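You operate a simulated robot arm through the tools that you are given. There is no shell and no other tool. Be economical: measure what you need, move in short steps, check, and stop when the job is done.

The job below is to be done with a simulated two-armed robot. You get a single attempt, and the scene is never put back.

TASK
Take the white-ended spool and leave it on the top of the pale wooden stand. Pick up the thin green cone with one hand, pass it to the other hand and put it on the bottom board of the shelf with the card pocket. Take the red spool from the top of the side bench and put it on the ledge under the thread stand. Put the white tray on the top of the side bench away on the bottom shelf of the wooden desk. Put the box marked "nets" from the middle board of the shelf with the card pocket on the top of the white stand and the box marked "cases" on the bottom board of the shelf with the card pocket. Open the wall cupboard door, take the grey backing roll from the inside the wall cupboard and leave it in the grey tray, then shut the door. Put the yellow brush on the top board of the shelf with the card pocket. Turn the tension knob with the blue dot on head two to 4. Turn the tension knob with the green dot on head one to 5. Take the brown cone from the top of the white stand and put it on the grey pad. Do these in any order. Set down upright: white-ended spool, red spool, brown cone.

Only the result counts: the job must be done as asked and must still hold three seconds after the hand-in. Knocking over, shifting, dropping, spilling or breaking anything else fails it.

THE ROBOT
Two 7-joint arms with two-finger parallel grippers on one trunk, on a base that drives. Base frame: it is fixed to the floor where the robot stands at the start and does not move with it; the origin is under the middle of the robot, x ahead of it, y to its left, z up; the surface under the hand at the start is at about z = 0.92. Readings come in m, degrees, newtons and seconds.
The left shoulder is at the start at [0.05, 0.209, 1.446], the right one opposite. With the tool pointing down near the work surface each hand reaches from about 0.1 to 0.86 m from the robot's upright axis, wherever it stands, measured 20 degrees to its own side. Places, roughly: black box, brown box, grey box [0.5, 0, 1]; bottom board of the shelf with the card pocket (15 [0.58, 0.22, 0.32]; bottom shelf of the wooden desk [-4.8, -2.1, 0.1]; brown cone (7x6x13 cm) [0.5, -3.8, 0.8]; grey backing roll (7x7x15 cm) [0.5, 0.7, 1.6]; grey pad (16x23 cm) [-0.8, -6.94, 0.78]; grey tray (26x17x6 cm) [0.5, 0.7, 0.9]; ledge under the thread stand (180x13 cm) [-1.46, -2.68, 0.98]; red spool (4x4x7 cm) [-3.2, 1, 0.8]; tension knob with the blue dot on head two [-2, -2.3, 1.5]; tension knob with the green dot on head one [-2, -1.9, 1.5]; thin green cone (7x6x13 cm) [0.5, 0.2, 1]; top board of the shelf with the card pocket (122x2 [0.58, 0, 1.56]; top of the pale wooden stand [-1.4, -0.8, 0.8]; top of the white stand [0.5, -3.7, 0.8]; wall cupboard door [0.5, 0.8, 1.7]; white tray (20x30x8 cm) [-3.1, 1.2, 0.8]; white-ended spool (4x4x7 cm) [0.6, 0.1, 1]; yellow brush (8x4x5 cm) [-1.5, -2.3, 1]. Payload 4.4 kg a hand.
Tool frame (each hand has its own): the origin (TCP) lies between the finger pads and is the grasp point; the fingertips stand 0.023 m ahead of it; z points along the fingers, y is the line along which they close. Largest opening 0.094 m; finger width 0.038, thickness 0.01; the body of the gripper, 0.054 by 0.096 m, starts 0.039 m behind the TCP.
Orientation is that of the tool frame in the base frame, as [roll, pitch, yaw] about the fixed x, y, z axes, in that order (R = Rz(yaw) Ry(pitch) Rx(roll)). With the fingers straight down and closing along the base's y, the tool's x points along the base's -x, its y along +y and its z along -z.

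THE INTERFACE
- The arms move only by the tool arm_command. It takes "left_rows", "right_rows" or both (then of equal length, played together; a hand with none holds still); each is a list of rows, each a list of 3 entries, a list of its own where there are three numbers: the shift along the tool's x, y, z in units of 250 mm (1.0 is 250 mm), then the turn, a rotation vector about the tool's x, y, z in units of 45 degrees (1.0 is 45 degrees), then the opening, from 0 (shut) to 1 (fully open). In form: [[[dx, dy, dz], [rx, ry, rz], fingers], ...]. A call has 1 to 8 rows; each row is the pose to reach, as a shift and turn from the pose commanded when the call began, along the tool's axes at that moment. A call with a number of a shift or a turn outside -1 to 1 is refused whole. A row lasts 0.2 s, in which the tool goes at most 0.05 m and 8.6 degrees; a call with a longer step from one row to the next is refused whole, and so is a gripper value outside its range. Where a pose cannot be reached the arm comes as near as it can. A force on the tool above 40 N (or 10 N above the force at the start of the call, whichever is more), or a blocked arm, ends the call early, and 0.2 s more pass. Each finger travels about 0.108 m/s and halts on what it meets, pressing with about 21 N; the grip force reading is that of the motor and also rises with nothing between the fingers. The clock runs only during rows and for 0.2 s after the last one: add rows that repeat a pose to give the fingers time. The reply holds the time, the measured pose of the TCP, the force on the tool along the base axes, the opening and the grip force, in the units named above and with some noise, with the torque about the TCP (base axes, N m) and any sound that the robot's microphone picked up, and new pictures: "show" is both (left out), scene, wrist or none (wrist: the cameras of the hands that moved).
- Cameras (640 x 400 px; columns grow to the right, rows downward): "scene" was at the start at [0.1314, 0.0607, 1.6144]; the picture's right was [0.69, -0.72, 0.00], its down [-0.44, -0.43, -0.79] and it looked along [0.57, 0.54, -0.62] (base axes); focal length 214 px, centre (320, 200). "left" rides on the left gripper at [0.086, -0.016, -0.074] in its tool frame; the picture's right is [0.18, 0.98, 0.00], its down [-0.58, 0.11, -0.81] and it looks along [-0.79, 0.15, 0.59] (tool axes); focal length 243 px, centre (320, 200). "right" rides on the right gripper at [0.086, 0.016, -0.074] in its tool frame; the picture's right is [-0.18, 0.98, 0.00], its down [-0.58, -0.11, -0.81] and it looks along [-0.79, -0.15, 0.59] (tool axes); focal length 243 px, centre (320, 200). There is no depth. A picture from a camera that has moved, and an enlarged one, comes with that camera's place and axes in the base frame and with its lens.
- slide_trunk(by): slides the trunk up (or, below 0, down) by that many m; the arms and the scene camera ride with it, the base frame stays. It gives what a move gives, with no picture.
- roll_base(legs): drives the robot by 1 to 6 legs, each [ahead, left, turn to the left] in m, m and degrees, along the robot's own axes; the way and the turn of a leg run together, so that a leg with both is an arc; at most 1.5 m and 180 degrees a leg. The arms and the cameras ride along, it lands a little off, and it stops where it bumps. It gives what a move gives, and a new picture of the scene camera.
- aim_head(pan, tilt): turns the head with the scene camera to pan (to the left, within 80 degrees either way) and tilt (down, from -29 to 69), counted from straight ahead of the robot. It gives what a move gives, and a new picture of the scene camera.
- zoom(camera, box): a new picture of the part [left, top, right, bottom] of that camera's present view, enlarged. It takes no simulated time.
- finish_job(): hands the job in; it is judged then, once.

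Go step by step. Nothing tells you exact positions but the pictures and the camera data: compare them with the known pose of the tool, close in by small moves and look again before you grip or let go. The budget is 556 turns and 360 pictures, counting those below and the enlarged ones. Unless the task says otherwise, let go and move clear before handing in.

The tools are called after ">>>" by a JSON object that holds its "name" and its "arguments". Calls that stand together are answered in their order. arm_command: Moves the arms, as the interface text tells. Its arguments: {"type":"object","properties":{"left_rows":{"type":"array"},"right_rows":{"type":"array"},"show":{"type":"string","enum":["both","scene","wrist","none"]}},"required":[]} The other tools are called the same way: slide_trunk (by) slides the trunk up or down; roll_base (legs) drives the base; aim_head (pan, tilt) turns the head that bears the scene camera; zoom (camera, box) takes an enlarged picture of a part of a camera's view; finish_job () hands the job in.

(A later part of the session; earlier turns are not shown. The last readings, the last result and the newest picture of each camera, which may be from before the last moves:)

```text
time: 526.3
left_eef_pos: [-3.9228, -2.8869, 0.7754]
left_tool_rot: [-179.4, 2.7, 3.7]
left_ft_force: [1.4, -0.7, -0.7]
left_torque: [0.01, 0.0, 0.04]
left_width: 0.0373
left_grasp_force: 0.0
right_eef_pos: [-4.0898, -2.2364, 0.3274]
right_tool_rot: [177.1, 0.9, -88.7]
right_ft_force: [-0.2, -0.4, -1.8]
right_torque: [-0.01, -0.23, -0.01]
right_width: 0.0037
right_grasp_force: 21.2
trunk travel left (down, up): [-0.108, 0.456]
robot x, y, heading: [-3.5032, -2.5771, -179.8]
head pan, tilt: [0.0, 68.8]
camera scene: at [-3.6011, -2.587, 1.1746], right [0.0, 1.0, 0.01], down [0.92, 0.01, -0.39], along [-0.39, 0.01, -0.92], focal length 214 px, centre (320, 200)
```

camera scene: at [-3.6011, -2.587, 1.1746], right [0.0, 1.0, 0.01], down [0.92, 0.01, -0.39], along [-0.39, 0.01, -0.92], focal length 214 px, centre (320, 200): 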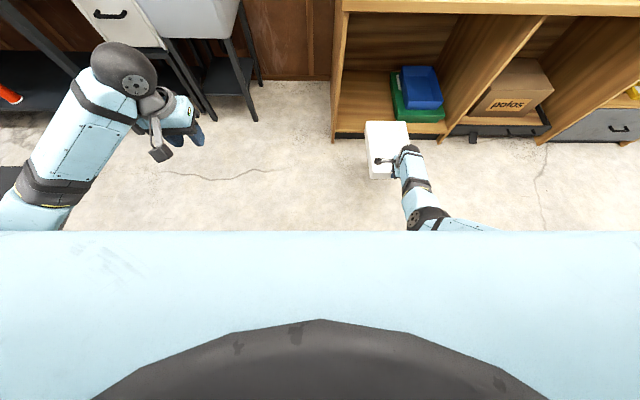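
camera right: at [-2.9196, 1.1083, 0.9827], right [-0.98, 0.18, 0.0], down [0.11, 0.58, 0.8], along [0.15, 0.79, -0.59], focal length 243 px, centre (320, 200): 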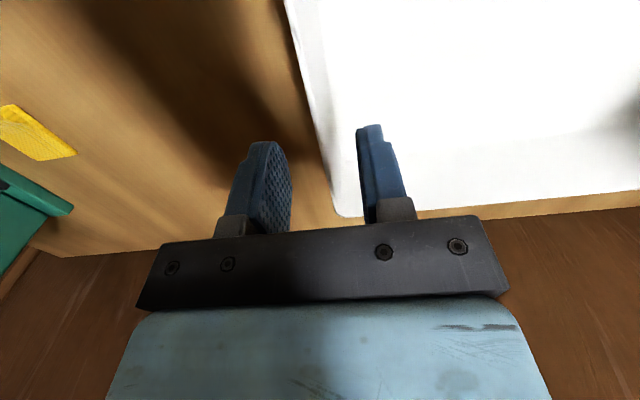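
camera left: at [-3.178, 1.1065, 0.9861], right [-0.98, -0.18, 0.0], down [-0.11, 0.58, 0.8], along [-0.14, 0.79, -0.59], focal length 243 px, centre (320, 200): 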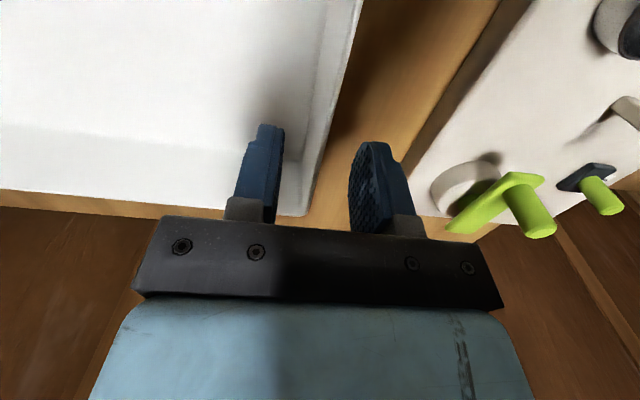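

I raise the trunk a little, lift the left arm higher and forward, and test again.

>>> {"name": "slide_trunk", "arguments": {"by": 0.08}}

>>> {"name": "arm_command", "arguments": {"left_rows": [[[0, 0, -0.18], [0, 0, 0], 0.4], [[0, 0, -0.36], [0, 0, 0], 0.4], [[-0.1, 0, -0.5], [0, 0, 0], 0.4], [[-0.2, 0, -0.64], [0, 0, 0], 0.4], [[-0.3, 0, -0.78], [0, 0, 0], 0.4], [[-0.4, 0, -0.9], [0, 0, 0], 0.4], [[-0.5, 0, -1.0], [0, 0, 0], 0.4]], "show": "none"}}

>>> {"name": "slide_trunk", "arguments": {"by": -0.08}}

```text
time: 527.5
left_eef_pos: [-3.9343, -2.8818, 0.8348]
left_tool_rot: [179.8, 1.1, 3.7]
left_ft_force: [0.3, 0.3, -0.5]
left_torque: [0.01, 0.02, -0.02]
left_width: 0.0376
left_grasp_force: 0.0
right_eef_pos: [-4.071, -2.2489, 0.3574]
right_tool_rot: [-179.8, -0.6, -88.4]
right_ft_force: [0.0, -0.1, -2.5]
right_torque: [0.05, -0.21, 0.01]
right_width: 0.0036
right_grasp_force: 20.5
trunk travel left (down, up): [-0.188, 0.376]
robot x, y, heading: [-3.5017, -2.5771, -179.4]
head pan, tilt: [0.0, 68.8]
```

```text
time: 529.1
left_eef_pos: [-4.0559, -2.887, 1.0862]
left_tool_rot: [179.7, 1.2, 3.6]
left_ft_force: [0.5, 1.1, 0.8]
left_torque: [0.02, -0.03, 0.0]
left_width: 0.0374
left_grasp_force: 0.1
right_eef_pos: [-4.0713, -2.2491, 0.3579]
right_tool_rot: [-180.0, -0.5, -88.4]
right_ft_force: [1.5, -0.5, -2.9]
right_torque: [0.03, -0.22, -0.01]
right_width: 0.0038
right_grasp_force: 20.9
trunk travel left (down, up): [-0.188, 0.376]
robot x, y, heading: [-3.5026, -2.5773, -179.8]
head pan, tilt: [0.0, 68.8]
```

```text
time: 530.3
left_eef_pos: [-4.0352, -2.8973, 1.0313]
left_tool_rot: [-179.4, 2.8, 3.7]
left_ft_force: [-0.7, 1.0, 0.0]
left_torque: [0.0, 0.02, 0.01]
left_width: 0.0378
left_grasp_force: 0.1
right_eef_pos: [-4.0895, -2.2378, 0.3265]
right_tool_rot: [177.1, 0.9, -88.7]
right_ft_force: [0.6, -0.1, -1.9]
right_torque: [0.01, -0.24, 0.02]
right_width: 0.0037
right_grasp_force: 20.8
trunk travel left (down, up): [-0.108, 0.456]
robot x, y, heading: [-3.4999, -2.5758, -179.4]
head pan, tilt: [0.0, 68.8]
```

It is the right elbow, which hangs inward. I raise the trunk and lean the right hand's back outwards (about its closing axis) to swing the elbow out.

>>> {"name": "slide_trunk", "arguments": {"by": 0.3}}

>>> {"name": "arm_command", "arguments": {"right_rows": [[[0, 0, -0.05], [0, 0.14, 0], 0], [[0, 0, -0.1], [0, 0.28, 0], 0], [[0, 0, -0.15], [0, 0.42, 0], 0], [[0, 0, -0.2], [0, 0.56, 0], 0], [[0, 0, -0.25], [0, 0.7, 0], 0], [[0, 0, -0.3], [0, 0.84, 0], 0], [[0, 0, -0.35], [0, 0.98, 0], 0]], "show": "none"}}

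>>> {"name": "aim_head", "arguments": {"pan": -12, "tilt": 55}}

```text
time: 533.3
left_eef_pos: [-4.0556, -2.8866, 1.3078]
left_tool_rot: [179.7, 1.2, 3.7]
left_ft_force: [0.0, 0.3, 1.3]
left_torque: [-0.03, -0.01, 0.05]
left_width: 0.0374
left_grasp_force: 0.2
right_eef_pos: [-4.0715, -2.2482, 0.5778]
right_tool_rot: [-179.9, -0.6, -88.4]
right_ft_force: [0.2, -0.7, -0.5]
right_torque: [-0.01, -0.24, -0.02]
right_width: 0.0036
right_grasp_force: 21.5
trunk travel left (down, up): [-0.408, 0.156]
robot x, y, heading: [-3.4988, -2.5776, -179.7]
head pan, tilt: [0.0, 68.8]
```

```text
time: 534.9
left_eef_pos: [-4.0557, -2.8871, 1.3079]
left_tool_rot: [179.7, 1.2, 3.7]
left_ft_force: [-0.5, 0.3, 0.3]
left_torque: [0.03, 0.04, 0.0]
left_width: 0.0375
left_grasp_force: 0.1
right_eef_pos: [-4.0715, -2.248, 0.6667]
right_tool_rot: [-179.7, -44.8, -88.5]
right_ft_force: [0.2, -0.2, -1.1]
right_torque: [0.05, -0.24, -0.01]
right_width: 0.0039
right_grasp_force: 21.3
trunk travel left (down, up): [-0.408, 0.156]
robot x, y, heading: [-3.5053, -2.5736, -179.6]
head pan, tilt: [0.0, 68.8]
```

```text
time: 535.6
left_eef_pos: [-4.0552, -2.8875, 1.307]
left_tool_rot: [179.7, 1.2, 3.7]
left_ft_force: [0.4, 0.9, -0.5]
left_torque: [-0.03, -0.04, -0.04]
left_width: 0.0377
left_grasp_force: 0.0
right_eef_pos: [-4.0708, -2.2485, 0.6664]
right_tool_rot: [-179.8, -44.6, -88.6]
right_ft_force: [0.7, 0.5, -1.9]
right_torque: [0.04, -0.2, -0.02]
right_width: 0.0038
right_grasp_force: 21.2
trunk travel left (down, up): [-0.408, 0.156]
robot x, y, heading: [-3.503, -2.578, -179.7]
head pan, tilt: [-12.0, 55.0]
camera scene: at [-3.6388, -2.5607, 1.4733], right [0.2, 0.98, 0.0], down [0.8, -0.17, -0.57], along [-0.56, 0.12, -0.82], focal length 214 px, centre (320, 200)
```

scene: 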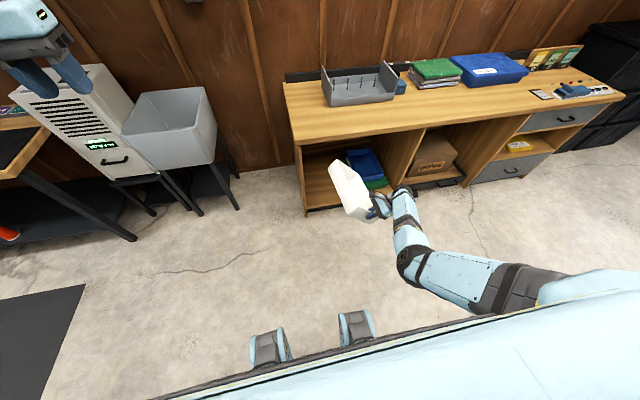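

>>> {"name": "arm_command", "arguments": {"right_rows": [[[0, 0, 0.0], [0, -0.14, 0], 0], [[0, 0, 0.0], [0, -0.28, 0], 0], [[0, 0, 0.0], [0, -0.42, 0], 0], [[0, 0, 0.0], [0, -0.56, 0], 0], [[0, 0, 0.0], [0, -0.7, 0], 0], [[0, 0, 0.0], [0, -0.84, 0], 0], [[0, 0, 0.0], [0, -0.98, 0], 0]], "show": "none"}}

>>> {"name": "arm_command", "arguments": {"right_rows": [[[0, -0.03, 0.15], [0, 0, 0], 0], [[0, -0.06, 0.3], [0, 0, 0], 0], [[0, -0.09, 0.45], [0, 0, 0], 0], [[0, -0.09, 0.6], [0, 0, 0], 0], [[0, -0.09, 0.75], [0, 0, 0], 0], [[0, -0.09, 0.85], [0, 0, 0], 0]], "show": "none"}}

>>> {"name": "slide_trunk", "arguments": {"by": -0.35}}

```text
time: 537.2
left_eef_pos: [-4.0553, -2.8873, 1.3072]
left_tool_rot: [179.7, 1.2, 3.7]
left_ft_force: [0.1, 0.2, -0.4]
left_torque: [-0.01, -0.05, 0.03]
left_width: 0.0376
left_grasp_force: 0.0
right_eef_pos: [-4.0712, -2.2482, 0.6665]
right_tool_rot: [-179.9, -0.5, -88.4]
right_ft_force: [-0.7, -0.2, -0.9]
right_torque: [0.03, -0.24, 0.02]
right_width: 0.0037
right_grasp_force: 21.3
trunk travel left (down, up): [-0.408, 0.156]
robot x, y, heading: [-3.5037, -2.5714, -179.7]
head pan, tilt: [-12.0, 55.0]
```

```text
time: 538.6
left_eef_pos: [-4.0554, -2.8876, 1.3064]
left_tool_rot: [179.8, 1.2, 3.7]
left_ft_force: [-0.5, -0.1, -0.1]
left_torque: [-0.02, 0.01, 0.0]
left_width: 0.0374
left_grasp_force: 0.0
right_eef_pos: [-4.0243, -2.2471, 0.4947]
right_tool_rot: [-179.8, -0.6, -88.4]
right_ft_force: [0.8, 0.1, -1.5]
right_torque: [0.03, -0.25, 0.02]
right_width: 0.0039
right_grasp_force: 21.2
right hand out of reach, approached as far as the arm can: row 5, 6
trunk travel left (down, up): [-0.408, 0.156]
robot x, y, heading: [-3.499, -2.5769, -179.7]
head pan, tilt: [-12.0, 55.0]
```

```text
time: 542.1
left_eef_pos: [-4.055, -2.8876, 0.9581]
left_tool_rot: [179.8, 1.2, 3.7]
left_ft_force: [-0.2, 0.6, -0.2]
left_torque: [0.04, -0.02, 0.01]
left_width: 0.0377
left_grasp_force: 0.1
right_eef_pos: [-4.0236, -2.246, 0.1449]
right_tool_rot: [-179.9, -0.6, -88.3]
right_ft_force: [0.5, 0.5, -1.8]
right_torque: [0.03, -0.27, 0.01]
right_width: 0.0038
right_grasp_force: 21.2
trunk travel left (down, up): [-0.058, 0.506]
robot x, y, heading: [-3.5009, -2.573, -180.0]
head pan, tilt: [-12.0, 55.0]
```

Now the arm is straight and reaches low without touching. I raise 6 cm for insertion height and look.

>>> {"name": "slide_trunk", "arguments": {"by": 0.07}}

>>> {"name": "aim_head", "arguments": {"pan": -20, "tilt": 40}}

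>>> {"name": "zoom", "arguments": {"camera": "scene", "box": [220, 120, 420, 260]}}

```text
time: 543.1
left_eef_pos: [-4.0552, -2.8872, 1.0266]
left_tool_rot: [179.9, 1.2, 3.7]
left_ft_force: [-0.3, 0.5, -0.3]
left_torque: [0.01, 0.01, -0.03]
left_width: 0.0378
left_grasp_force: 0.1
right_eef_pos: [-4.023, -2.2472, 0.2138]
right_tool_rot: [-179.9, -0.5, -88.4]
right_ft_force: [0.0, 0.0, -1.7]
right_torque: [0.02, -0.26, 0.01]
right_width: 0.0038
right_grasp_force: 20.8
trunk travel left (down, up): [-0.128, 0.436]
robot x, y, heading: [-3.5018, -2.5783, -179.8]
head pan, tilt: [-12.0, 55.0]
```

```text
time: 543.9
left_eef_pos: [-4.0557, -2.8864, 1.0277]
left_tool_rot: [179.8, 1.2, 3.7]
left_ft_force: [-0.9, -0.7, -0.2]
left_torque: [-0.02, 0.02, -0.02]
left_width: 0.0379
left_grasp_force: 0.0
right_eef_pos: [-4.0231, -2.246, 0.2147]
right_tool_rot: [-179.9, -0.5, -88.4]
right_ft_force: [0.3, -0.5, -1.8]
right_torque: [0.04, -0.23, 0.0]
right_width: 0.0034
right_grasp_force: 21.0
trunk travel left (down, up): [-0.128, 0.436]
robot x, y, heading: [-3.5012, -2.5788, -179.5]
head pan, tilt: [-20.0, 40.0]
camera scene: at [-3.6482, -2.5466, 1.2139], right [0.34, 0.94, 0.0], down [0.61, -0.22, -0.77], along [-0.72, 0.26, -0.64], focal length 214 px, centre (320, 200)
```

scene: 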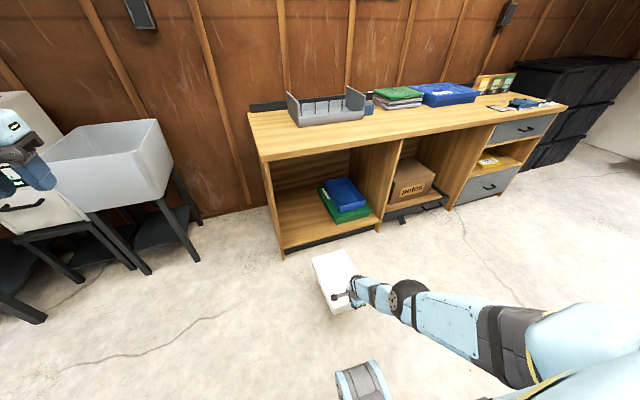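

```text
2.86 times, centred on (320, 190) of scene
camera zoom: at [-3.6482, -2.5466, 1.2139], right [0.34, 0.94, 0.0], down [0.61, -0.22, -0.77], along [-0.72, 0.26, -0.64], focal length 613 px, centre (320, 229)
```

zoom: 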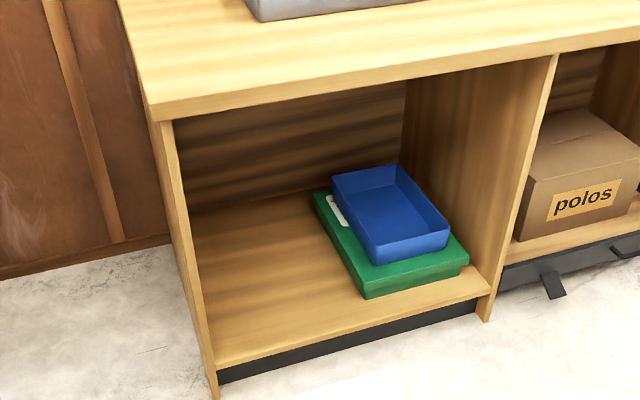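

There is ample room: y −2.48…−2.09. I pull the left arm back from the sink side and then drive the tray in.

>>> {"name": "arm_command", "arguments": {"left_rows": [[[0.08, -0.08, -0.1], [0, 0, 0], 0.4], [[0.16, -0.16, -0.2], [0, 0, 0], 0.4], [[0.26, -0.24, -0.3], [0, 0, 0], 0.4], [[0.36, -0.3, -0.4], [0, 0, 0], 0.4], [[0.46, -0.3, -0.5], [0, 0, 0], 0.4], [[0.58, -0.3, -0.6], [0, 0, 0], 0.4]], "show": "none"}}

>>> {"name": "roll_base", "arguments": {"legs": [[0.25, 0.04, 0]]}}

>>> {"name": "zoom", "arguments": {"camera": "scene", "box": [160, 100, 420, 300]}}

```text
time: 545.3
left_eef_pos: [-3.9112, -2.8028, 1.1741]
left_tool_rot: [179.8, 1.2, 3.6]
left_ft_force: [-0.1, -0.2, 0.4]
left_torque: [0.0, -0.02, 0.01]
left_width: 0.0378
left_grasp_force: 0.0
right_eef_pos: [-4.0235, -2.247, 0.2155]
right_tool_rot: [-179.9, -0.7, -88.5]
right_ft_force: [-0.4, -1.3, -2.3]
right_torque: [0.04, -0.2, -0.02]
right_width: 0.0036
right_grasp_force: 21.1
trunk travel left (down, up): [-0.128, 0.436]
robot x, y, heading: [-3.5019, -2.5739, -180.0]
head pan, tilt: [-20.0, 40.0]
```

```text
time: 547.1
left_eef_pos: [-4.1611, -2.8459, 1.173]
left_tool_rot: [179.8, 1.1, 3.7]
left_ft_force: [-0.1, 0.1, -0.7]
left_torque: [0.01, -0.02, -0.02]
left_width: 0.0377
left_grasp_force: 0.1
right_eef_pos: [-4.2728, -2.2894, 0.2149]
right_tool_rot: [-179.9, -0.6, -88.3]
right_ft_force: [1.4, -0.6, -2.8]
right_torque: [0.04, -0.21, -0.01]
right_width: 0.0037
right_grasp_force: 20.6
trunk travel left (down, up): [-0.128, 0.436]
robot x, y, heading: [-3.7499, -2.6143, -179.8]
head pan, tilt: [-20.0, 40.0]
camera scene: at [-3.8979, -2.5887, 1.2139], right [0.34, 0.94, 0.0], down [0.61, -0.22, -0.77], along [-0.72, 0.26, -0.64], focal length 214 px, centre (320, 200)
```

scene: 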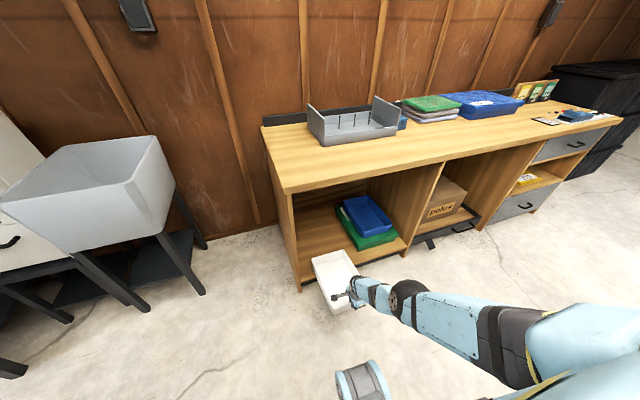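

```text
2.00 times, centred on (290, 200) of scene
camera zoom: at [-3.8979, -2.5887, 1.2139], right [0.34, 0.94, 0.0], down [0.61, -0.22, -0.77], along [-0.72, 0.26, -0.64], focal length 429 px, centre (380, 200)
```

zoom: 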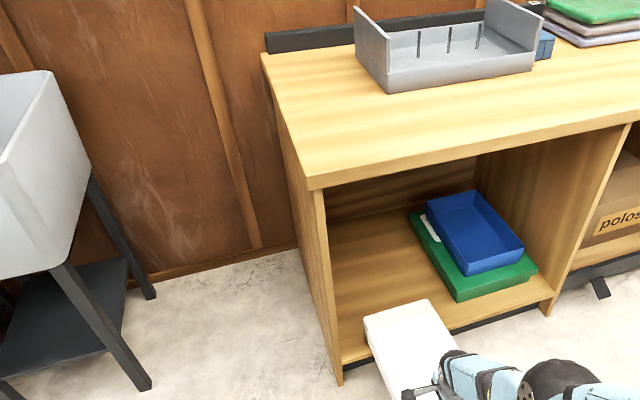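

On course. I drive in the rest.

>>> {"name": "roll_base", "arguments": {"legs": [[0.27, 0, 0]]}}

>>> {"name": "zoom", "arguments": {"camera": "scene", "box": [220, 150, 420, 310]}}

```text
time: 549.1
left_eef_pos: [-4.4289, -2.8474, 1.1734]
left_tool_rot: [179.9, 1.2, 3.8]
left_ft_force: [0.3, 0.2, -0.7]
left_torque: [0.01, 0.01, 0.0]
left_width: 0.0375
left_grasp_force: 0.1
right_eef_pos: [-4.5412, -2.2916, 0.2159]
right_tool_rot: [-179.7, -0.6, -88.2]
right_ft_force: [-0.6, -0.2, -2.3]
right_torque: [0.0, -0.22, 0.03]
right_width: 0.004
right_grasp_force: 20.8
trunk travel left (down, up): [-0.128, 0.436]
robot x, y, heading: [-4.0215, -2.6201, -179.6]
head pan, tilt: [-20.0, 40.0]
camera scene: at [-4.166, -2.5904, 1.2139], right [0.34, 0.94, 0.0], down [0.61, -0.22, -0.77], along [-0.72, 0.26, -0.64], focal length 214 px, centre (320, 200)
```

scene: 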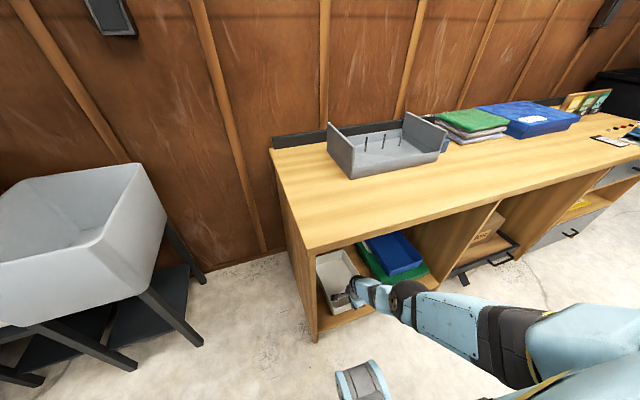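

```text
2.50 times, centred on (320, 230) of scene
camera zoom: at [-4.166, -2.5904, 1.2139], right [0.34, 0.94, 0.0], down [0.61, -0.22, -0.77], along [-0.72, 0.26, -0.64], focal length 536 px, centre (320, 125)
```

zoom: 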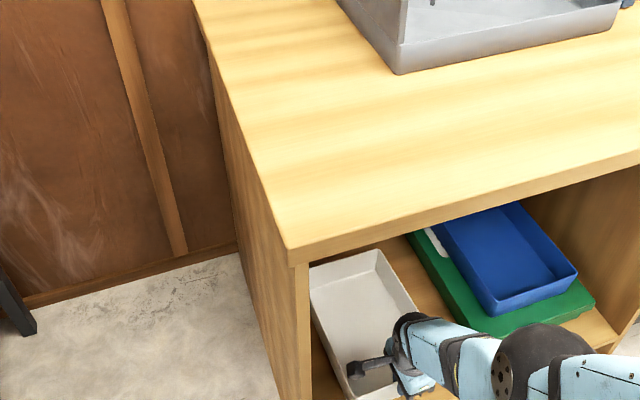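

The tray is inside. Lowering.

>>> {"name": "slide_trunk", "arguments": {"by": -0.04}}

>>> {"name": "slide_trunk", "arguments": {"by": -0.01}}

>>> {"name": "slide_trunk", "arguments": {"by": -0.01}}

```text
time: 549.9
left_eef_pos: [-4.4278, -2.8476, 1.134]
left_tool_rot: [179.8, 1.2, 3.8]
left_ft_force: [0.2, -0.1, -0.5]
left_torque: [0.02, 0.0, -0.02]
left_width: 0.0376
left_grasp_force: 0.0
right_eef_pos: [-4.5423, -2.29, 0.1765]
right_tool_rot: [179.8, -0.4, -88.2]
right_ft_force: [-5.1, 0.9, 11.1]
right_torque: [0.32, 0.95, 0.06]
right_width: 0.0059
right_grasp_force: 20.9
trunk travel left (down, up): [-0.088, 0.476]
robot x, y, heading: [-4.016, -2.6183, -179.4]
head pan, tilt: [-20.0, 40.0]
```

```text
time: 550.5
left_eef_pos: [-4.4272, -2.8478, 1.1236]
left_tool_rot: [179.8, 1.4, 3.8]
left_ft_force: [0.1, -1.2, 0.2]
left_torque: [-0.01, 0.01, 0.01]
left_width: 0.0373
left_grasp_force: 0.0
right_eef_pos: [-4.5406, -2.2906, 0.1642]
right_tool_rot: [-179.9, -0.6, -88.3]
right_ft_force: [-3.5, -0.4, 7.4]
right_torque: [0.4, 1.1, 0.0]
right_width: 0.0064
right_grasp_force: 20.5
trunk travel left (down, up): [-0.078, 0.486]
robot x, y, heading: [-4.02, -2.6233, -179.6]
head pan, tilt: [-20.0, 40.0]
```

```text
time: 550.9
left_eef_pos: [-4.4273, -2.8478, 1.1181]
left_tool_rot: [179.7, 1.3, 3.6]
left_ft_force: [-0.5, 0.1, 0.2]
left_torque: [-0.03, 0.02, 0.0]
left_width: 0.0377
left_grasp_force: 0.0
right_eef_pos: [-4.5423, -2.2899, 0.1595]
right_tool_rot: [-179.9, -0.5, -88.2]
right_ft_force: [6.1, -2.6, 20.0]
right_torque: [1.34, 1.1, -0.1]
right_width: 0.0066
right_grasp_force: 21.0
trunk travel left (down, up): [-0.071, 0.492]
robot x, y, heading: [-4.0173, -2.6165, -179.9]
head pan, tilt: [-20.0, 40.0]
stopped: the force on the tool passed its limit at 66 N (the readings are from after the stop); the commanded pose is now the measured one
```

Seated. I relieve slightly, open and lift off.

>>> {"name": "slide_trunk", "arguments": {"by": 0.004}}

>>> {"name": "arm_command", "arguments": {"right_rows": [[[0, 0, 0], [0, 0, 0], 0.15], [[0, 0, 0], [0, 0, 0], 0.3], [[0, 0, 0], [0, 0, 0], 0.35]], "show": "none"}}

>>> {"name": "slide_trunk", "arguments": {"by": 0.12}}

>>> {"name": "zoom", "arguments": {"camera": "scene", "box": [220, 150, 420, 310]}}

```text
time: 551.4
left_eef_pos: [-4.4285, -2.8473, 1.1219]
left_tool_rot: [179.8, 1.2, 3.6]
left_ft_force: [0.8, 0.4, -0.3]
left_torque: [-0.01, 0.04, -0.01]
left_width: 0.0376
left_grasp_force: 0.0
right_eef_pos: [-4.5414, -2.2906, 0.1634]
right_tool_rot: [-179.8, -0.6, -88.2]
right_ft_force: [-0.7, -0.5, 2.9]
right_torque: [0.36, 1.08, 0.01]
right_width: 0.006
right_grasp_force: 21.3
trunk travel left (down, up): [-0.075, 0.488]
robot x, y, heading: [-4.0183, -2.6221, -179.7]
head pan, tilt: [-20.0, 40.0]
```

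```text
time: 552.2
left_eef_pos: [-4.4287, -2.8468, 1.1209]
left_tool_rot: [179.8, 1.3, 3.7]
left_ft_force: [0.5, 0.3, -0.7]
left_torque: [-0.02, 0.01, -0.02]
left_width: 0.0378
left_grasp_force: 0.0
right_eef_pos: [-4.5402, -2.291, 0.1625]
right_tool_rot: [-179.8, -0.6, -88.3]
right_ft_force: [0.7, -0.1, -0.2]
right_torque: [0.0, -0.03, -0.01]
right_width: 0.0328
right_grasp_force: 0.1
trunk travel left (down, up): [-0.075, 0.488]
robot x, y, heading: [-4.0221, -2.6186, -179.7]
head pan, tilt: [-20.0, 40.0]
```

```text
time: 553.7
left_eef_pos: [-4.4287, -2.8461, 1.2409]
left_tool_rot: [179.7, 1.1, 3.7]
left_ft_force: [-0.7, -0.6, -0.3]
left_torque: [0.02, -0.03, -0.01]
left_width: 0.0376
left_grasp_force: 0.0
right_eef_pos: [-4.5401, -2.2915, 0.283]
right_tool_rot: [-179.7, -0.6, -88.3]
right_ft_force: [-0.1, -0.5, 0.0]
right_torque: [0.0, -0.03, 0.01]
right_width: 0.0328
right_grasp_force: 0.0
trunk travel left (down, up): [-0.195, 0.368]
robot x, y, heading: [-4.0201, -2.6171, -179.6]
head pan, tilt: [-20.0, 40.0]
```

```text
2.50 times, centred on (320, 230) of scene
camera zoom: at [-4.1655, -2.5904, 1.2816], right [0.34, 0.94, 0.0], down [0.61, -0.22, -0.77], along [-0.72, 0.26, -0.64], focal length 536 px, centre (320, 125)
```

zoom: 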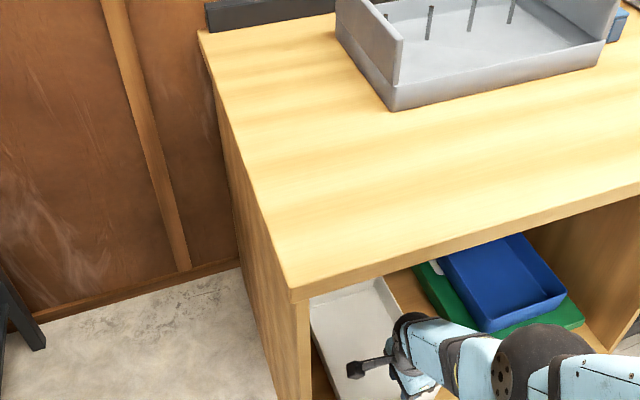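

I back out and check the tray.

>>> {"name": "roll_base", "arguments": {"legs": [[-0.6, 0, 0]]}}

>>> {"name": "zoom", "arguments": {"camera": "scene", "box": [240, 130, 400, 260]}}

```text
time: 557.1
left_eef_pos: [-3.8284, -2.8435, 1.2416]
left_tool_rot: [179.8, 1.2, 3.9]
left_ft_force: [0.0, 0.1, 0.2]
left_torque: [0.01, 0.02, -0.02]
left_width: 0.0377
left_grasp_force: 0.0
right_eef_pos: [-3.9412, -2.2876, 0.2814]
right_tool_rot: [-179.8, -0.6, -88.2]
right_ft_force: [1.0, -0.1, -1.0]
right_torque: [-0.01, -0.02, -0.03]
right_width: 0.0327
right_grasp_force: 0.0
trunk travel left (down, up): [-0.195, 0.368]
robot x, y, heading: [-3.4203, -2.6151, -179.6]
head pan, tilt: [-20.0, 40.0]
camera scene: at [-3.5659, -2.5864, 1.2818], right [0.33, 0.94, 0.0], down [0.61, -0.21, -0.77], along [-0.72, 0.26, -0.64], focal length 214 px, centre (320, 200)
```

scene: 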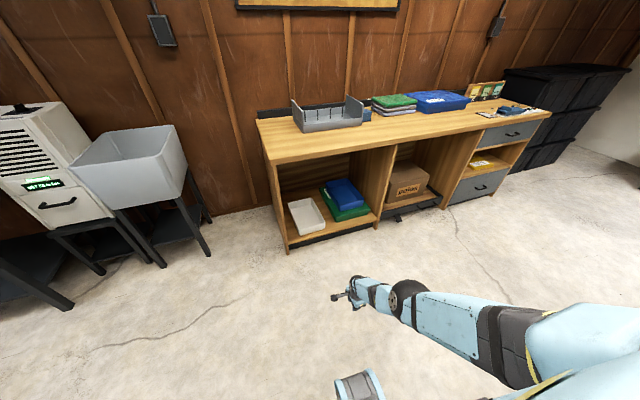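

```text
3.08 times, centred on (320, 195) of scene
camera zoom: at [-3.5659, -2.5864, 1.2818], right [0.33, 0.94, 0.0], down [0.61, -0.21, -0.77], along [-0.72, 0.26, -0.64], focal length 660 px, centre (320, 215)
```

zoom: 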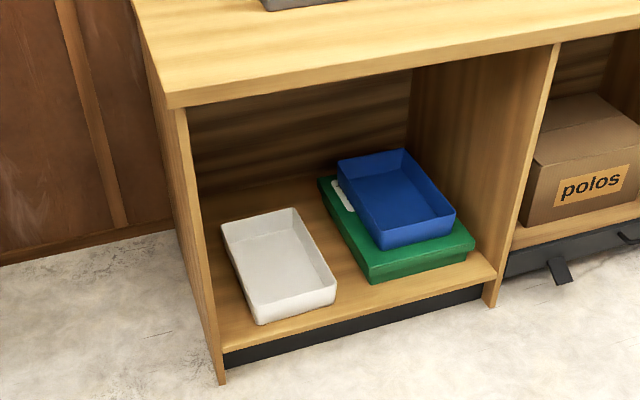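

The tray is in place. Next the tension knobs: I raise the trunk and turn to face the machine's front.

>>> {"name": "slide_trunk", "arguments": {"by": 0.368}}

>>> {"name": "roll_base", "arguments": {"legs": [[0, 0.1, 0], [0, 0, -90], [0, 0, -90]]}}

>>> {"name": "aim_head", "arguments": {"pan": 20, "tilt": 10}}

```text
time: 560.7
left_eef_pos: [-3.8302, -2.8435, 1.6098]
left_tool_rot: [179.8, 1.2, 3.8]
left_ft_force: [0.6, 0.3, -0.1]
left_torque: [-0.01, -0.03, 0.03]
left_width: 0.0377
left_grasp_force: 0.0
right_eef_pos: [-3.942, -2.2881, 0.6505]
right_tool_rot: [-179.7, -0.6, -88.2]
right_ft_force: [-0.8, 0.1, -1.2]
right_torque: [0.01, -0.01, -0.01]
right_width: 0.0326
right_grasp_force: 0.1
trunk travel left (down, up): [-0.563, 0.0]
robot x, y, heading: [-3.4184, -2.6149, -179.4]
head pan, tilt: [-20.0, 40.0]
```

```text
time: 569.9
left_eef_pos: [-3.0091, -2.4918, 1.609]
left_tool_rot: [179.8, 1.2, -176.8]
left_ft_force: [-0.2, -0.1, 0.2]
left_torque: [0.01, 0.01, 0.0]
left_width: 0.0376
left_grasp_force: 0.1
right_eef_pos: [-2.9009, -3.0482, 0.6504]
right_tool_rot: [-179.7, -0.6, 91.3]
right_ft_force: [-0.2, -0.4, 0.2]
right_torque: [0.0, -0.04, -0.02]
right_width: 0.033
right_grasp_force: 0.0
trunk travel left (down, up): [-0.563, 0.0]
robot x, y, heading: [-3.4192, -2.715, -0.1]
head pan, tilt: [-20.0, 40.0]
camera scene: at [-3.2708, -2.7444, 1.6497], right [-0.34, -0.94, 0.0], down [-0.6, 0.22, -0.77], along [0.72, -0.26, -0.64], focal length 214 px, centre (320, 200)
```

scene: 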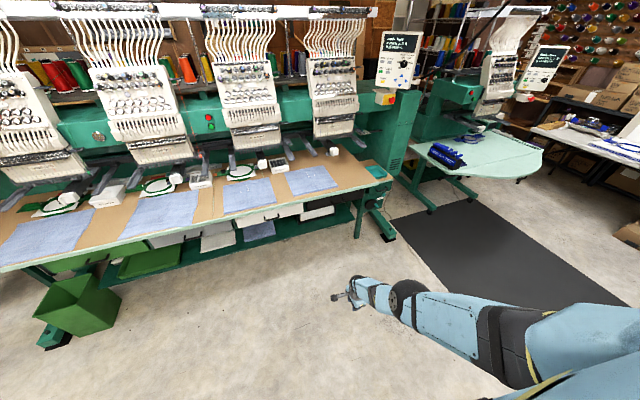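

```text
time: 571.0
left_eef_pos: [-3.0098, -2.4927, 1.61]
left_tool_rot: [179.8, 1.2, -176.7]
left_ft_force: [0.5, -0.9, -0.5]
left_torque: [0.03, 0.01, 0.01]
left_width: 0.0375
left_grasp_force: 0.1
right_eef_pos: [-2.8997, -3.0486, 0.6502]
right_tool_rot: [-179.7, -0.7, 91.3]
right_ft_force: [-0.3, -0.7, -0.1]
right_torque: [0.03, 0.03, 0.03]
right_width: 0.0328
right_grasp_force: 0.0
trunk travel left (down, up): [-0.563, 0.0]
robot x, y, heading: [-3.4174, -2.7155, -0.1]
head pan, tilt: [20.0, 10.0]
camera scene: at [-3.2631, -2.6837, 1.6974], right [0.34, -0.94, 0.0], down [-0.16, -0.06, -0.98], along [0.93, 0.34, -0.17], focal length 214 px, centre (320, 200)
```

scene: 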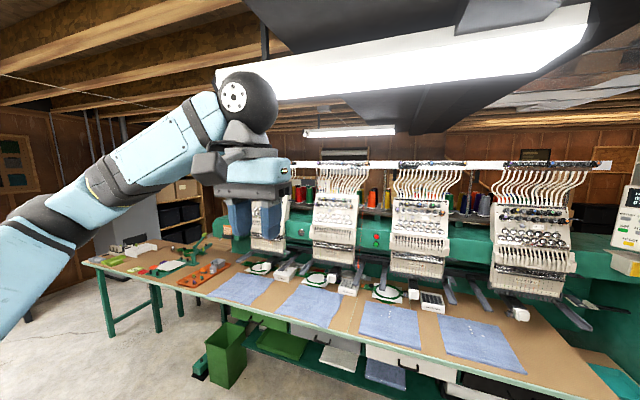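

Heads one (north, left) and two stand side by side. I lower the left hand out of the view and drive closer.

>>> {"name": "arm_command", "arguments": {"left_rows": [[[-0.04, 0, 0.17], [0, 0, 0], 0.4], [[-0.08, 0, 0.34], [0, 0, 0], 0.4], [[-0.12, 0, 0.51], [0, 0, 0], 0.6], [[-0.16, 0, 0.68], [0, 0, 0], 0.8], [[-0.2, 0, 0.85], [0, 0, 0], 1], [[-0.24, 0, 1.0], [0, 0, 0], 1]], "show": "none"}}

>>> {"name": "arm_command", "arguments": {"left_rows": [[[0, 0, 0.17], [0, 0, 0], 1], [[0, 0, 0.34], [0, 0, 0], 1], [[0, 0, 0.51], [0, 0, 0], 1], [[0, 0, 0.68], [0, 0, 0], 1], [[0, 0, 0.8], [0, 0, 0], 1]], "right_rows": [[[0, 0, -0.17], [0, 0, 0], 1], [[0, 0, -0.34], [0, 0, 0], 1], [[0, 0, -0.51], [0, 0, 0], 1], [[0, 0, -0.68], [0, 0, 0], 1], [[0, 0, -0.85], [0, 0, 0], 1]], "show": "none"}}

>>> {"name": "roll_base", "arguments": {"legs": [[0.3, 0.6, 0]]}}

>>> {"name": "aim_head", "arguments": {"pan": 0, "tilt": 10}}

```text
time: 572.4
left_eef_pos: [-2.9427, -2.4857, 1.3597]
left_tool_rot: [179.8, 1.1, -176.6]
left_ft_force: [-0.6, 0.5, 0.4]
left_torque: [0.0, -0.01, 0.02]
left_width: 0.094
left_grasp_force: 0.0
right_eef_pos: [-2.8997, -3.0481, 0.6508]
right_tool_rot: [-179.7, -0.6, 91.3]
right_ft_force: [0.2, -0.3, -0.1]
right_torque: [0.02, -0.02, -0.03]
right_width: 0.0332
right_grasp_force: 0.1
trunk travel left (down, up): [-0.563, 0.0]
robot x, y, heading: [-3.415, -2.7162, -0.4]
head pan, tilt: [20.0, 10.0]
```

```text
time: 573.8
left_eef_pos: [-2.9392, -2.4856, 1.1613]
left_tool_rot: [179.8, 1.4, -176.5]
left_ft_force: [-0.3, -0.1, 0.2]
left_torque: [-0.02, -0.01, 0.01]
left_width: 0.0942
left_grasp_force: 0.1
right_eef_pos: [-2.8786, -3.1071, 0.8903]
right_tool_rot: [178.0, 3.9, 90.1]
right_ft_force: [0.2, 1.0, -0.2]
right_torque: [0.04, -0.02, 0.0]
right_width: 0.0938
right_grasp_force: 0.1
right hand out of reach, approached as far as the arm can: row 1, 2
trunk travel left (down, up): [-0.563, 0.0]
robot x, y, heading: [-3.4226, -2.7164, -0.2]
head pan, tilt: [20.0, 10.0]
stopped in row 5 (right hand): the arm was blocked; the commanded pose is now the measured one
```

```text
time: 579.5
left_eef_pos: [-2.6373, -1.8911, 1.1594]
left_tool_rot: [179.8, 1.2, -176.8]
left_ft_force: [-0.5, -0.3, -0.3]
left_torque: [0.01, 0.0, -0.03]
left_width: 0.094
left_grasp_force: 0.0
right_eef_pos: [-2.5779, -2.5121, 0.8884]
right_tool_rot: [178.3, 3.8, 90.1]
right_ft_force: [0.0, 0.0, 0.0]
right_torque: [0.03, 0.02, -0.03]
right_width: 0.0943
right_grasp_force: 0.1
trunk travel left (down, up): [-0.563, 0.0]
robot x, y, heading: [-3.1237, -2.1225, -0.3]
head pan, tilt: [20.0, 10.0]
camera scene: at [-2.9627, -2.0884, 1.6974], right [0.34, -0.94, 0.0], down [-0.16, -0.06, -0.98], along [0.93, 0.34, -0.17], focal length 214 px, centre (320, 200)
```

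scene: 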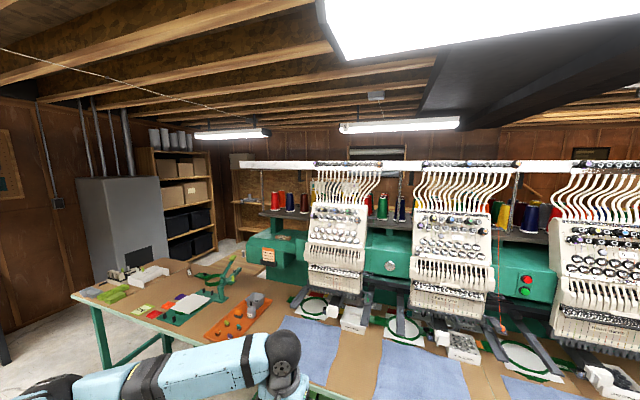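

```text
time: 580.3
left_eef_pos: [-2.6383, -1.891, 1.1605]
left_tool_rot: [179.7, 1.4, -176.6]
left_ft_force: [0.5, 0.0, 0.1]
left_torque: [-0.01, -0.01, 0.01]
left_width: 0.0941
left_grasp_force: 0.1
right_eef_pos: [-2.5775, -2.5121, 0.89]
right_tool_rot: [178.1, 3.9, 90.1]
right_ft_force: [0.8, -0.4, 0.4]
right_torque: [0.03, 0.02, 0.0]
right_width: 0.0941
right_grasp_force: 0.0
trunk travel left (down, up): [-0.563, 0.0]
robot x, y, heading: [-3.1236, -2.1204, -0.0]
head pan, tilt: [0.0, 10.0]
camera scene: at [-2.9571, -2.12, 1.6974], right [0.0, -1.0, 0.0], down [-0.17, 0.0, -0.98], along [0.98, 0.0, -0.17], focal length 214 px, centre (320, 200)
```

scene: 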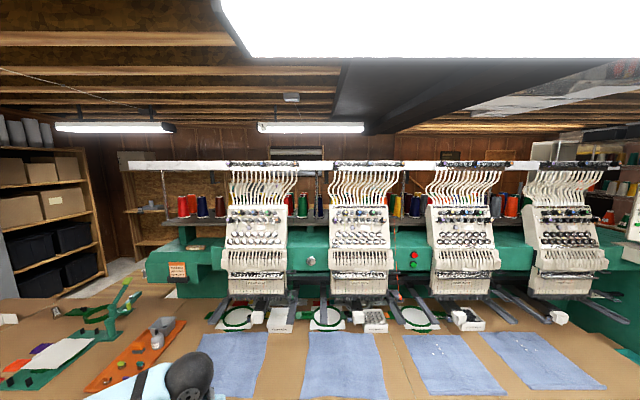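

>>> {"name": "zoom", "arguments": {"camera": "scene", "box": [215, 195, 305, 255]}}

>>> {"name": "zoom", "arguments": {"camera": "scene", "box": [315, 195, 405, 255]}}

```text
6.67 times, centred on (260, 225) of scene
camera zoom: at [-2.9571, -2.12, 1.6974], right [0.0, -1.0, 0.0], down [-0.17, 0.0, -0.98], along [0.98, 0.0, -0.17], focal length 1430 px, centre (720, 33)
```

zoom: 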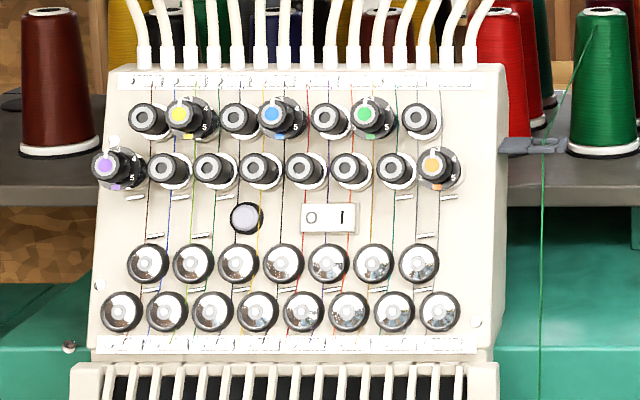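

```text
6.67 times, centred on (360, 225) of scene
camera zoom: at [-2.9571, -2.12, 1.6974], right [0.0, -1.0, 0.0], down [-0.17, 0.0, -0.98], along [0.98, 0.0, -0.17], focal length 1430 px, centre (53, 33)
```

zoom: 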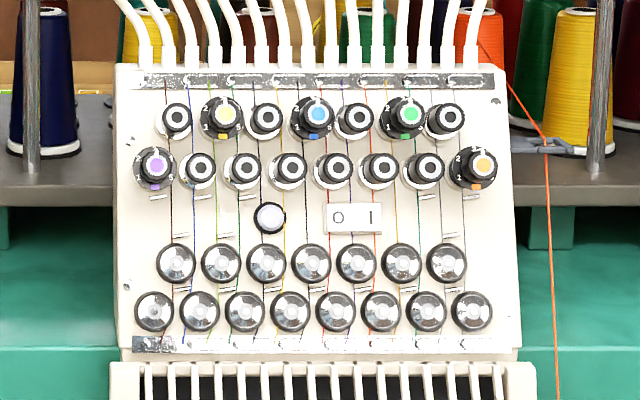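

>>> {"name": "zoom", "arguments": {"camera": "scene", "box": [255, 203, 287, 223]}}

>>> {"name": "zoom", "arguments": {"camera": "scene", "box": [346, 203, 378, 223]}}

```text
16.00 times, centred on (271, 213) of scene
camera zoom: at [-2.9571, -2.12, 1.6974], right [0.0, -1.0, 0.0], down [-0.17, 0.0, -0.98], along [0.98, 0.0, -0.17], focal length 3432 px, centre (1104, -8)
```

zoom: 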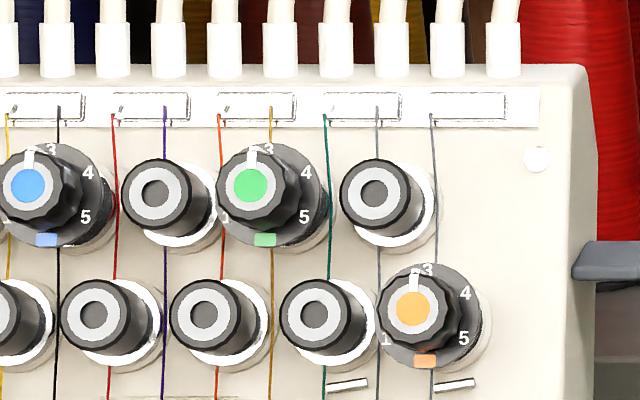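

```text
16.00 times, centred on (362, 213) of scene
camera zoom: at [-2.9571, -2.12, 1.6974], right [0.0, -1.0, 0.0], down [-0.17, 0.0, -0.98], along [0.98, 0.0, -0.17], focal length 3432 px, centre (-352, -8)
```

zoom: 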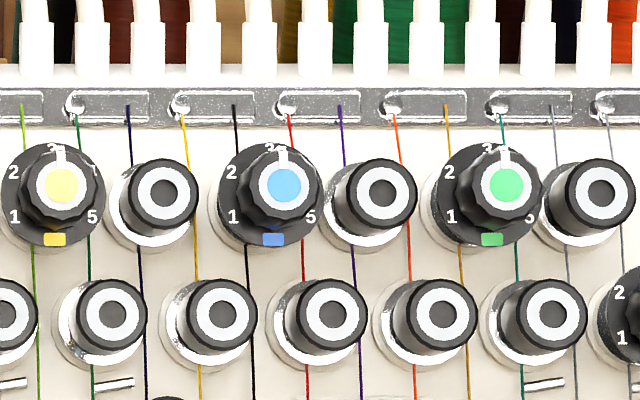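

All the coloured knobs point to 3 now (scale 60° per number, clockwise up). I raise the right arm and bring the left hand level, pointing forward.

>>> {"name": "arm_command", "arguments": {"left_rows": [[[0, 0, -0.1], [0, -0.17, 0], 1], [[0, 0, -0.2], [0, -0.34, 0], 0.8], [[0, 0, -0.3], [0, -0.51, 0], 0.5], [[0, 0, -0.4], [0, -0.68, 0], 0.5], [[0, 0, -0.5], [0, -0.85, 0], 0.5], [[0, 0, -0.6], [0, -1, 0], 0.5]], "right_rows": [[[0, 0.05, -0.12], [0.01, 0.02, 0], 1], [[0, 0.1, -0.24], [0.02, 0.04, 0], 1], [[0, 0.15, -0.36], [0.04, 0.06, 0], 1], [[0, 0.2, -0.48], [0.04, 0.09, 0], 1], [[0, 0.2, -0.6], [0.04, 0.09, 0], 1], [[0, 0.2, -0.72], [0.04, 0.09, 0], 1]], "show": "none"}}

>>> {"name": "arm_command", "arguments": {"left_rows": [[[0, 0, 0], [0, -0.17, 0], 0.5], [[0, 0, 0], [0, -0.34, 0], 0.5], [[0, 0, 0], [0, -0.51, 0], 0.5], [[0, 0, 0], [0, -0.68, 0], 0.5], [[0, 0, 0], [0, -0.85, 0], 0.5], [[0, 0, 0], [0, -1, 0], 0.5]], "show": "none"}}

```text
time: 581.7
left_eef_pos: [-2.6414, -1.8914, 1.31]
left_tool_rot: [179.6, 46.3, -176.9]
left_ft_force: [0.0, -0.2, -0.5]
left_torque: [0.0, 0.02, -0.03]
left_width: 0.0469
left_grasp_force: 0.0
right_eef_pos: [-2.5334, -2.5028, 1.0697]
right_tool_rot: [180.0, -0.1, 90.1]
right_ft_force: [-0.8, -1.4, 0.5]
right_torque: [-0.03, 0.0, 0.0]
right_width: 0.094
right_grasp_force: 0.0
trunk travel left (down, up): [-0.563, 0.0]
robot x, y, heading: [-3.1228, -2.1194, -0.0]
head pan, tilt: [0.0, 10.0]
```

```text
time: 583.1
left_eef_pos: [-2.642, -1.8916, 1.3106]
left_tool_rot: [12.7, 88.6, 16.0]
left_ft_force: [0.0, 0.9, 0.2]
left_torque: [-0.01, 0.04, 0.01]
left_width: 0.0471
left_grasp_force: 0.1
right_eef_pos: [-2.5332, -2.5016, 1.0703]
right_tool_rot: [179.9, -0.1, 90.0]
right_ft_force: [0.8, -0.7, 0.5]
right_torque: [-0.02, 0.03, 0.02]
right_width: 0.0943
right_grasp_force: 0.1
trunk travel left (down, up): [-0.563, 0.0]
robot x, y, heading: [-3.1193, -2.1216, -0.3]
head pan, tilt: [0.0, 10.0]
```

I level the left hand, raise it to knob height and drive 14 cm closer.

>>> {"name": "arm_command", "arguments": {"left_rows": [[[-0.15, 0, 0], [0.03, 0.015, 0], 0.5], [[-0.3, 0, 0], [0.073, 0.03, 0], 0.5], [[-0.45, 0, 0], [0.073, 0.03, 0], 0.5], [[-0.6, 0, 0], [0.073, 0.03, 0], 0.5], [[-0.708, 0, 0], [0.073, 0.03, 0], 0.5]], "show": "none"}}

>>> {"name": "roll_base", "arguments": {"legs": [[0.14, 0, 0.3]]}}

>>> {"name": "zoom", "arguments": {"camera": "scene", "box": [220, 180, 300, 230]}}

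>>> {"name": "zoom", "arguments": {"camera": "left", "box": [160, 0, 480, 220]}}

```text
time: 584.3
left_eef_pos: [-2.6183, -1.8985, 1.4869]
left_tool_rot: [115.9, 89.7, 115.9]
left_ft_force: [0.3, -0.2, 0.0]
left_torque: [-0.01, -0.02, 0.01]
left_width: 0.047
left_grasp_force: 0.1
left hand out of reach, approached as far as the arm can: row 2, 3, 4, 5
right_eef_pos: [-2.5331, -2.5015, 1.0696]
right_tool_rot: [-179.9, 0.0, 90.2]
right_ft_force: [0.0, -0.5, 0.0]
right_torque: [-0.06, 0.0, 0.0]
right_width: 0.094
right_grasp_force: 0.0
trunk travel left (down, up): [-0.563, 0.0]
robot x, y, heading: [-3.1161, -2.1195, -0.1]
head pan, tilt: [0.0, 10.0]
```

```text
time: 585.6
left_eef_pos: [-2.4847, -1.8963, 1.488]
left_tool_rot: [92.3, 89.7, 92.7]
left_ft_force: [-0.3, 1.0, -0.4]
left_torque: [-0.02, -0.01, -0.01]
left_width: 0.0472
left_grasp_force: 0.0
right_eef_pos: [-2.3935, -2.4992, 1.0713]
right_tool_rot: [179.9, -0.1, 90.3]
right_ft_force: [-0.4, -0.1, 0.7]
right_torque: [0.01, -0.02, 0.01]
right_width: 0.094
right_grasp_force: 0.1
trunk travel left (down, up): [-0.563, 0.0]
robot x, y, heading: [-2.9774, -2.1205, -0.1]
head pan, tilt: [0.0, 10.0]
camera scene: at [-2.8194, -2.1194, 1.6977], right [0.0, -1.0, 0.0], down [-0.17, 0.0, -0.99], along [0.99, 0.0, -0.17], focal length 214 px, centre (320, 200)
```

scene: 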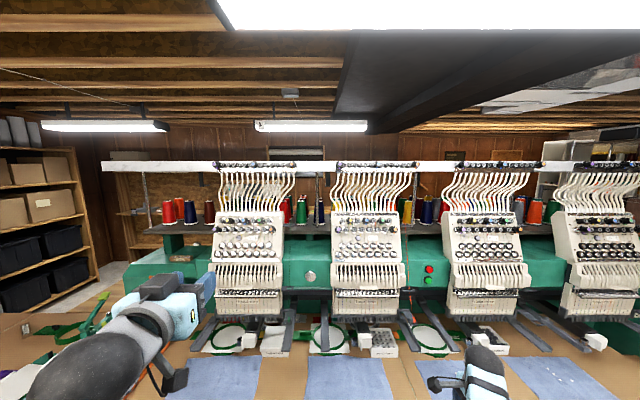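

```text
8.00 times, centred on (260, 205) of scene
camera zoom: at [-2.8194, -2.1194, 1.6977], right [0.0, -1.0, 0.0], down [-0.17, 0.0, -0.99], along [0.99, 0.0, -0.17], focal length 1716 px, centre (800, 160)
```

zoom: 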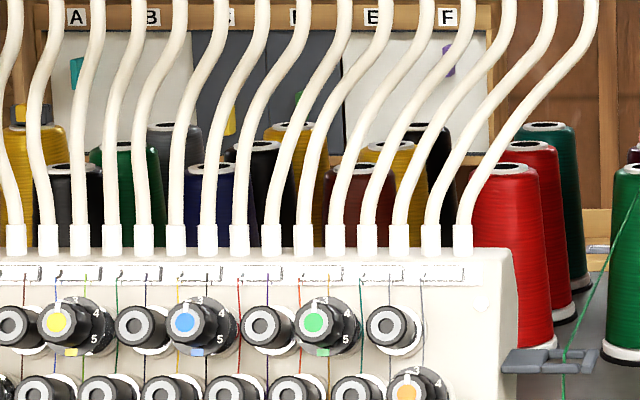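

```text
1.82 times, centred on (320, 110) of left
camera zoom: at [-2.5569, -1.9127, 1.402], right [0.0, 0.98, -0.18], down [-0.81, 0.1, 0.58], along [0.59, 0.15, 0.79], focal length 441 px, centre (320, 364)
```

zoom: 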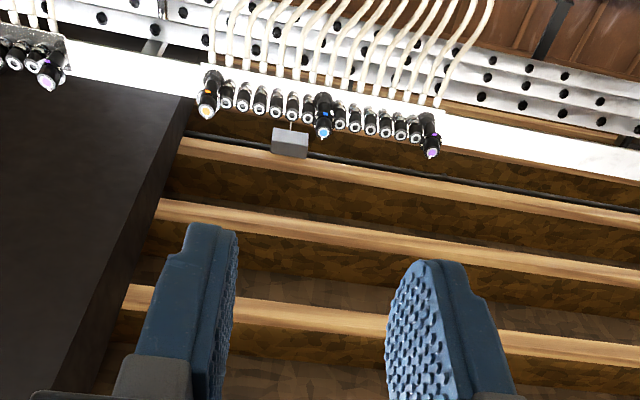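

I drive 10 cm closer, and bring the hand near the green-dot knob of head one to compare directly.

>>> {"name": "roll_base", "arguments": {"legs": [[0.1, 0, 0]]}}

>>> {"name": "arm_command", "arguments": {"left_rows": [[[0.02, 0.02, 0.16], [0, 0, 0], 0.4], [[0.04, 0.05, 0.32], [0, 0, 0], 0.2], [[0.07, 0.08, 0.48], [0, 0, 0], 0], [[0.07, 0.1, 0.64], [0, 0, 0], 0], [[0.07, 0.1, 0.8], [0, 0, 0], 0]], "show": "none"}}

>>> {"name": "zoom", "arguments": {"camera": "scene", "box": [180, 180, 300, 260]}}

```text
time: 586.8
left_eef_pos: [-2.3839, -1.8962, 1.4878]
left_tool_rot: [103.0, 89.7, 103.2]
left_ft_force: [0.7, 0.4, 0.5]
left_torque: [0.01, 0.01, 0.0]
left_width: 0.047
left_grasp_force: 0.0
right_eef_pos: [-2.295, -2.5007, 1.0711]
right_tool_rot: [179.9, -0.1, 90.2]
right_ft_force: [-0.3, -0.4, 0.8]
right_torque: [-0.02, 0.01, 0.0]
right_width: 0.0942
right_grasp_force: 0.0
trunk travel left (down, up): [-0.563, 0.0]
robot x, y, heading: [-2.8791, -2.1212, 0.2]
head pan, tilt: [0.0, 10.0]
camera scene: at [-2.7197, -2.1192, 1.6976], right [0.0, -1.0, 0.0], down [-0.17, 0.0, -0.98], along [0.98, 0.0, -0.17], focal length 214 px, centre (320, 200)
```

scene: 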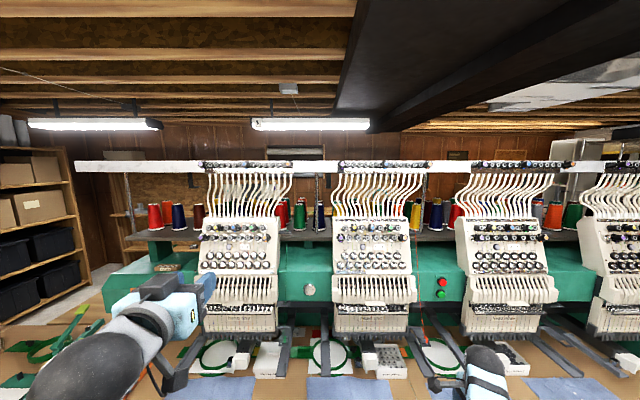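

```text
time: 588.0
left_eef_pos: [-2.1806, -1.8736, 1.4691]
left_tool_rot: [119.4, 89.7, 119.7]
left_ft_force: [0.4, -0.3, -0.7]
left_torque: [0.03, -0.01, 0.02]
left_width: 0.0
left_grasp_force: 20.9
right_eef_pos: [-2.2923, -2.5008, 1.0692]
right_tool_rot: [179.9, 0.0, 90.2]
right_ft_force: [0.1, 0.5, -0.2]
right_torque: [0.01, 0.03, 0.02]
right_width: 0.094
right_grasp_force: 0.0
trunk travel left (down, up): [-0.563, 0.0]
robot x, y, heading: [-2.8808, -2.1223, -0.3]
head pan, tilt: [0.0, 10.0]
```

```text
5.00 times, centred on (240, 220) of scene
camera zoom: at [-2.7169, -2.1201, 1.6971], right [0.0, -1.0, 0.0], down [-0.18, 0.0, -0.98], along [0.98, 0.0, -0.18], focal length 1072 px, centre (720, 100)
```

zoom: 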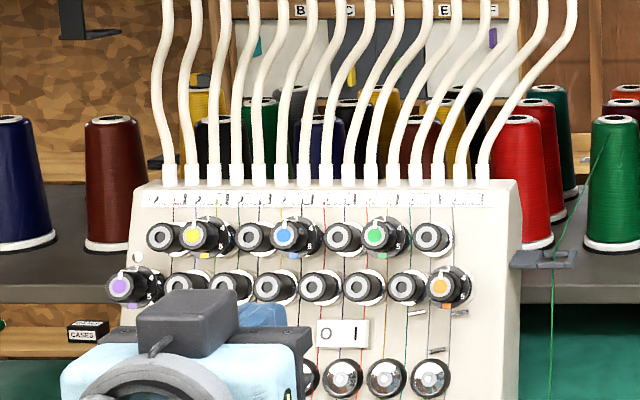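

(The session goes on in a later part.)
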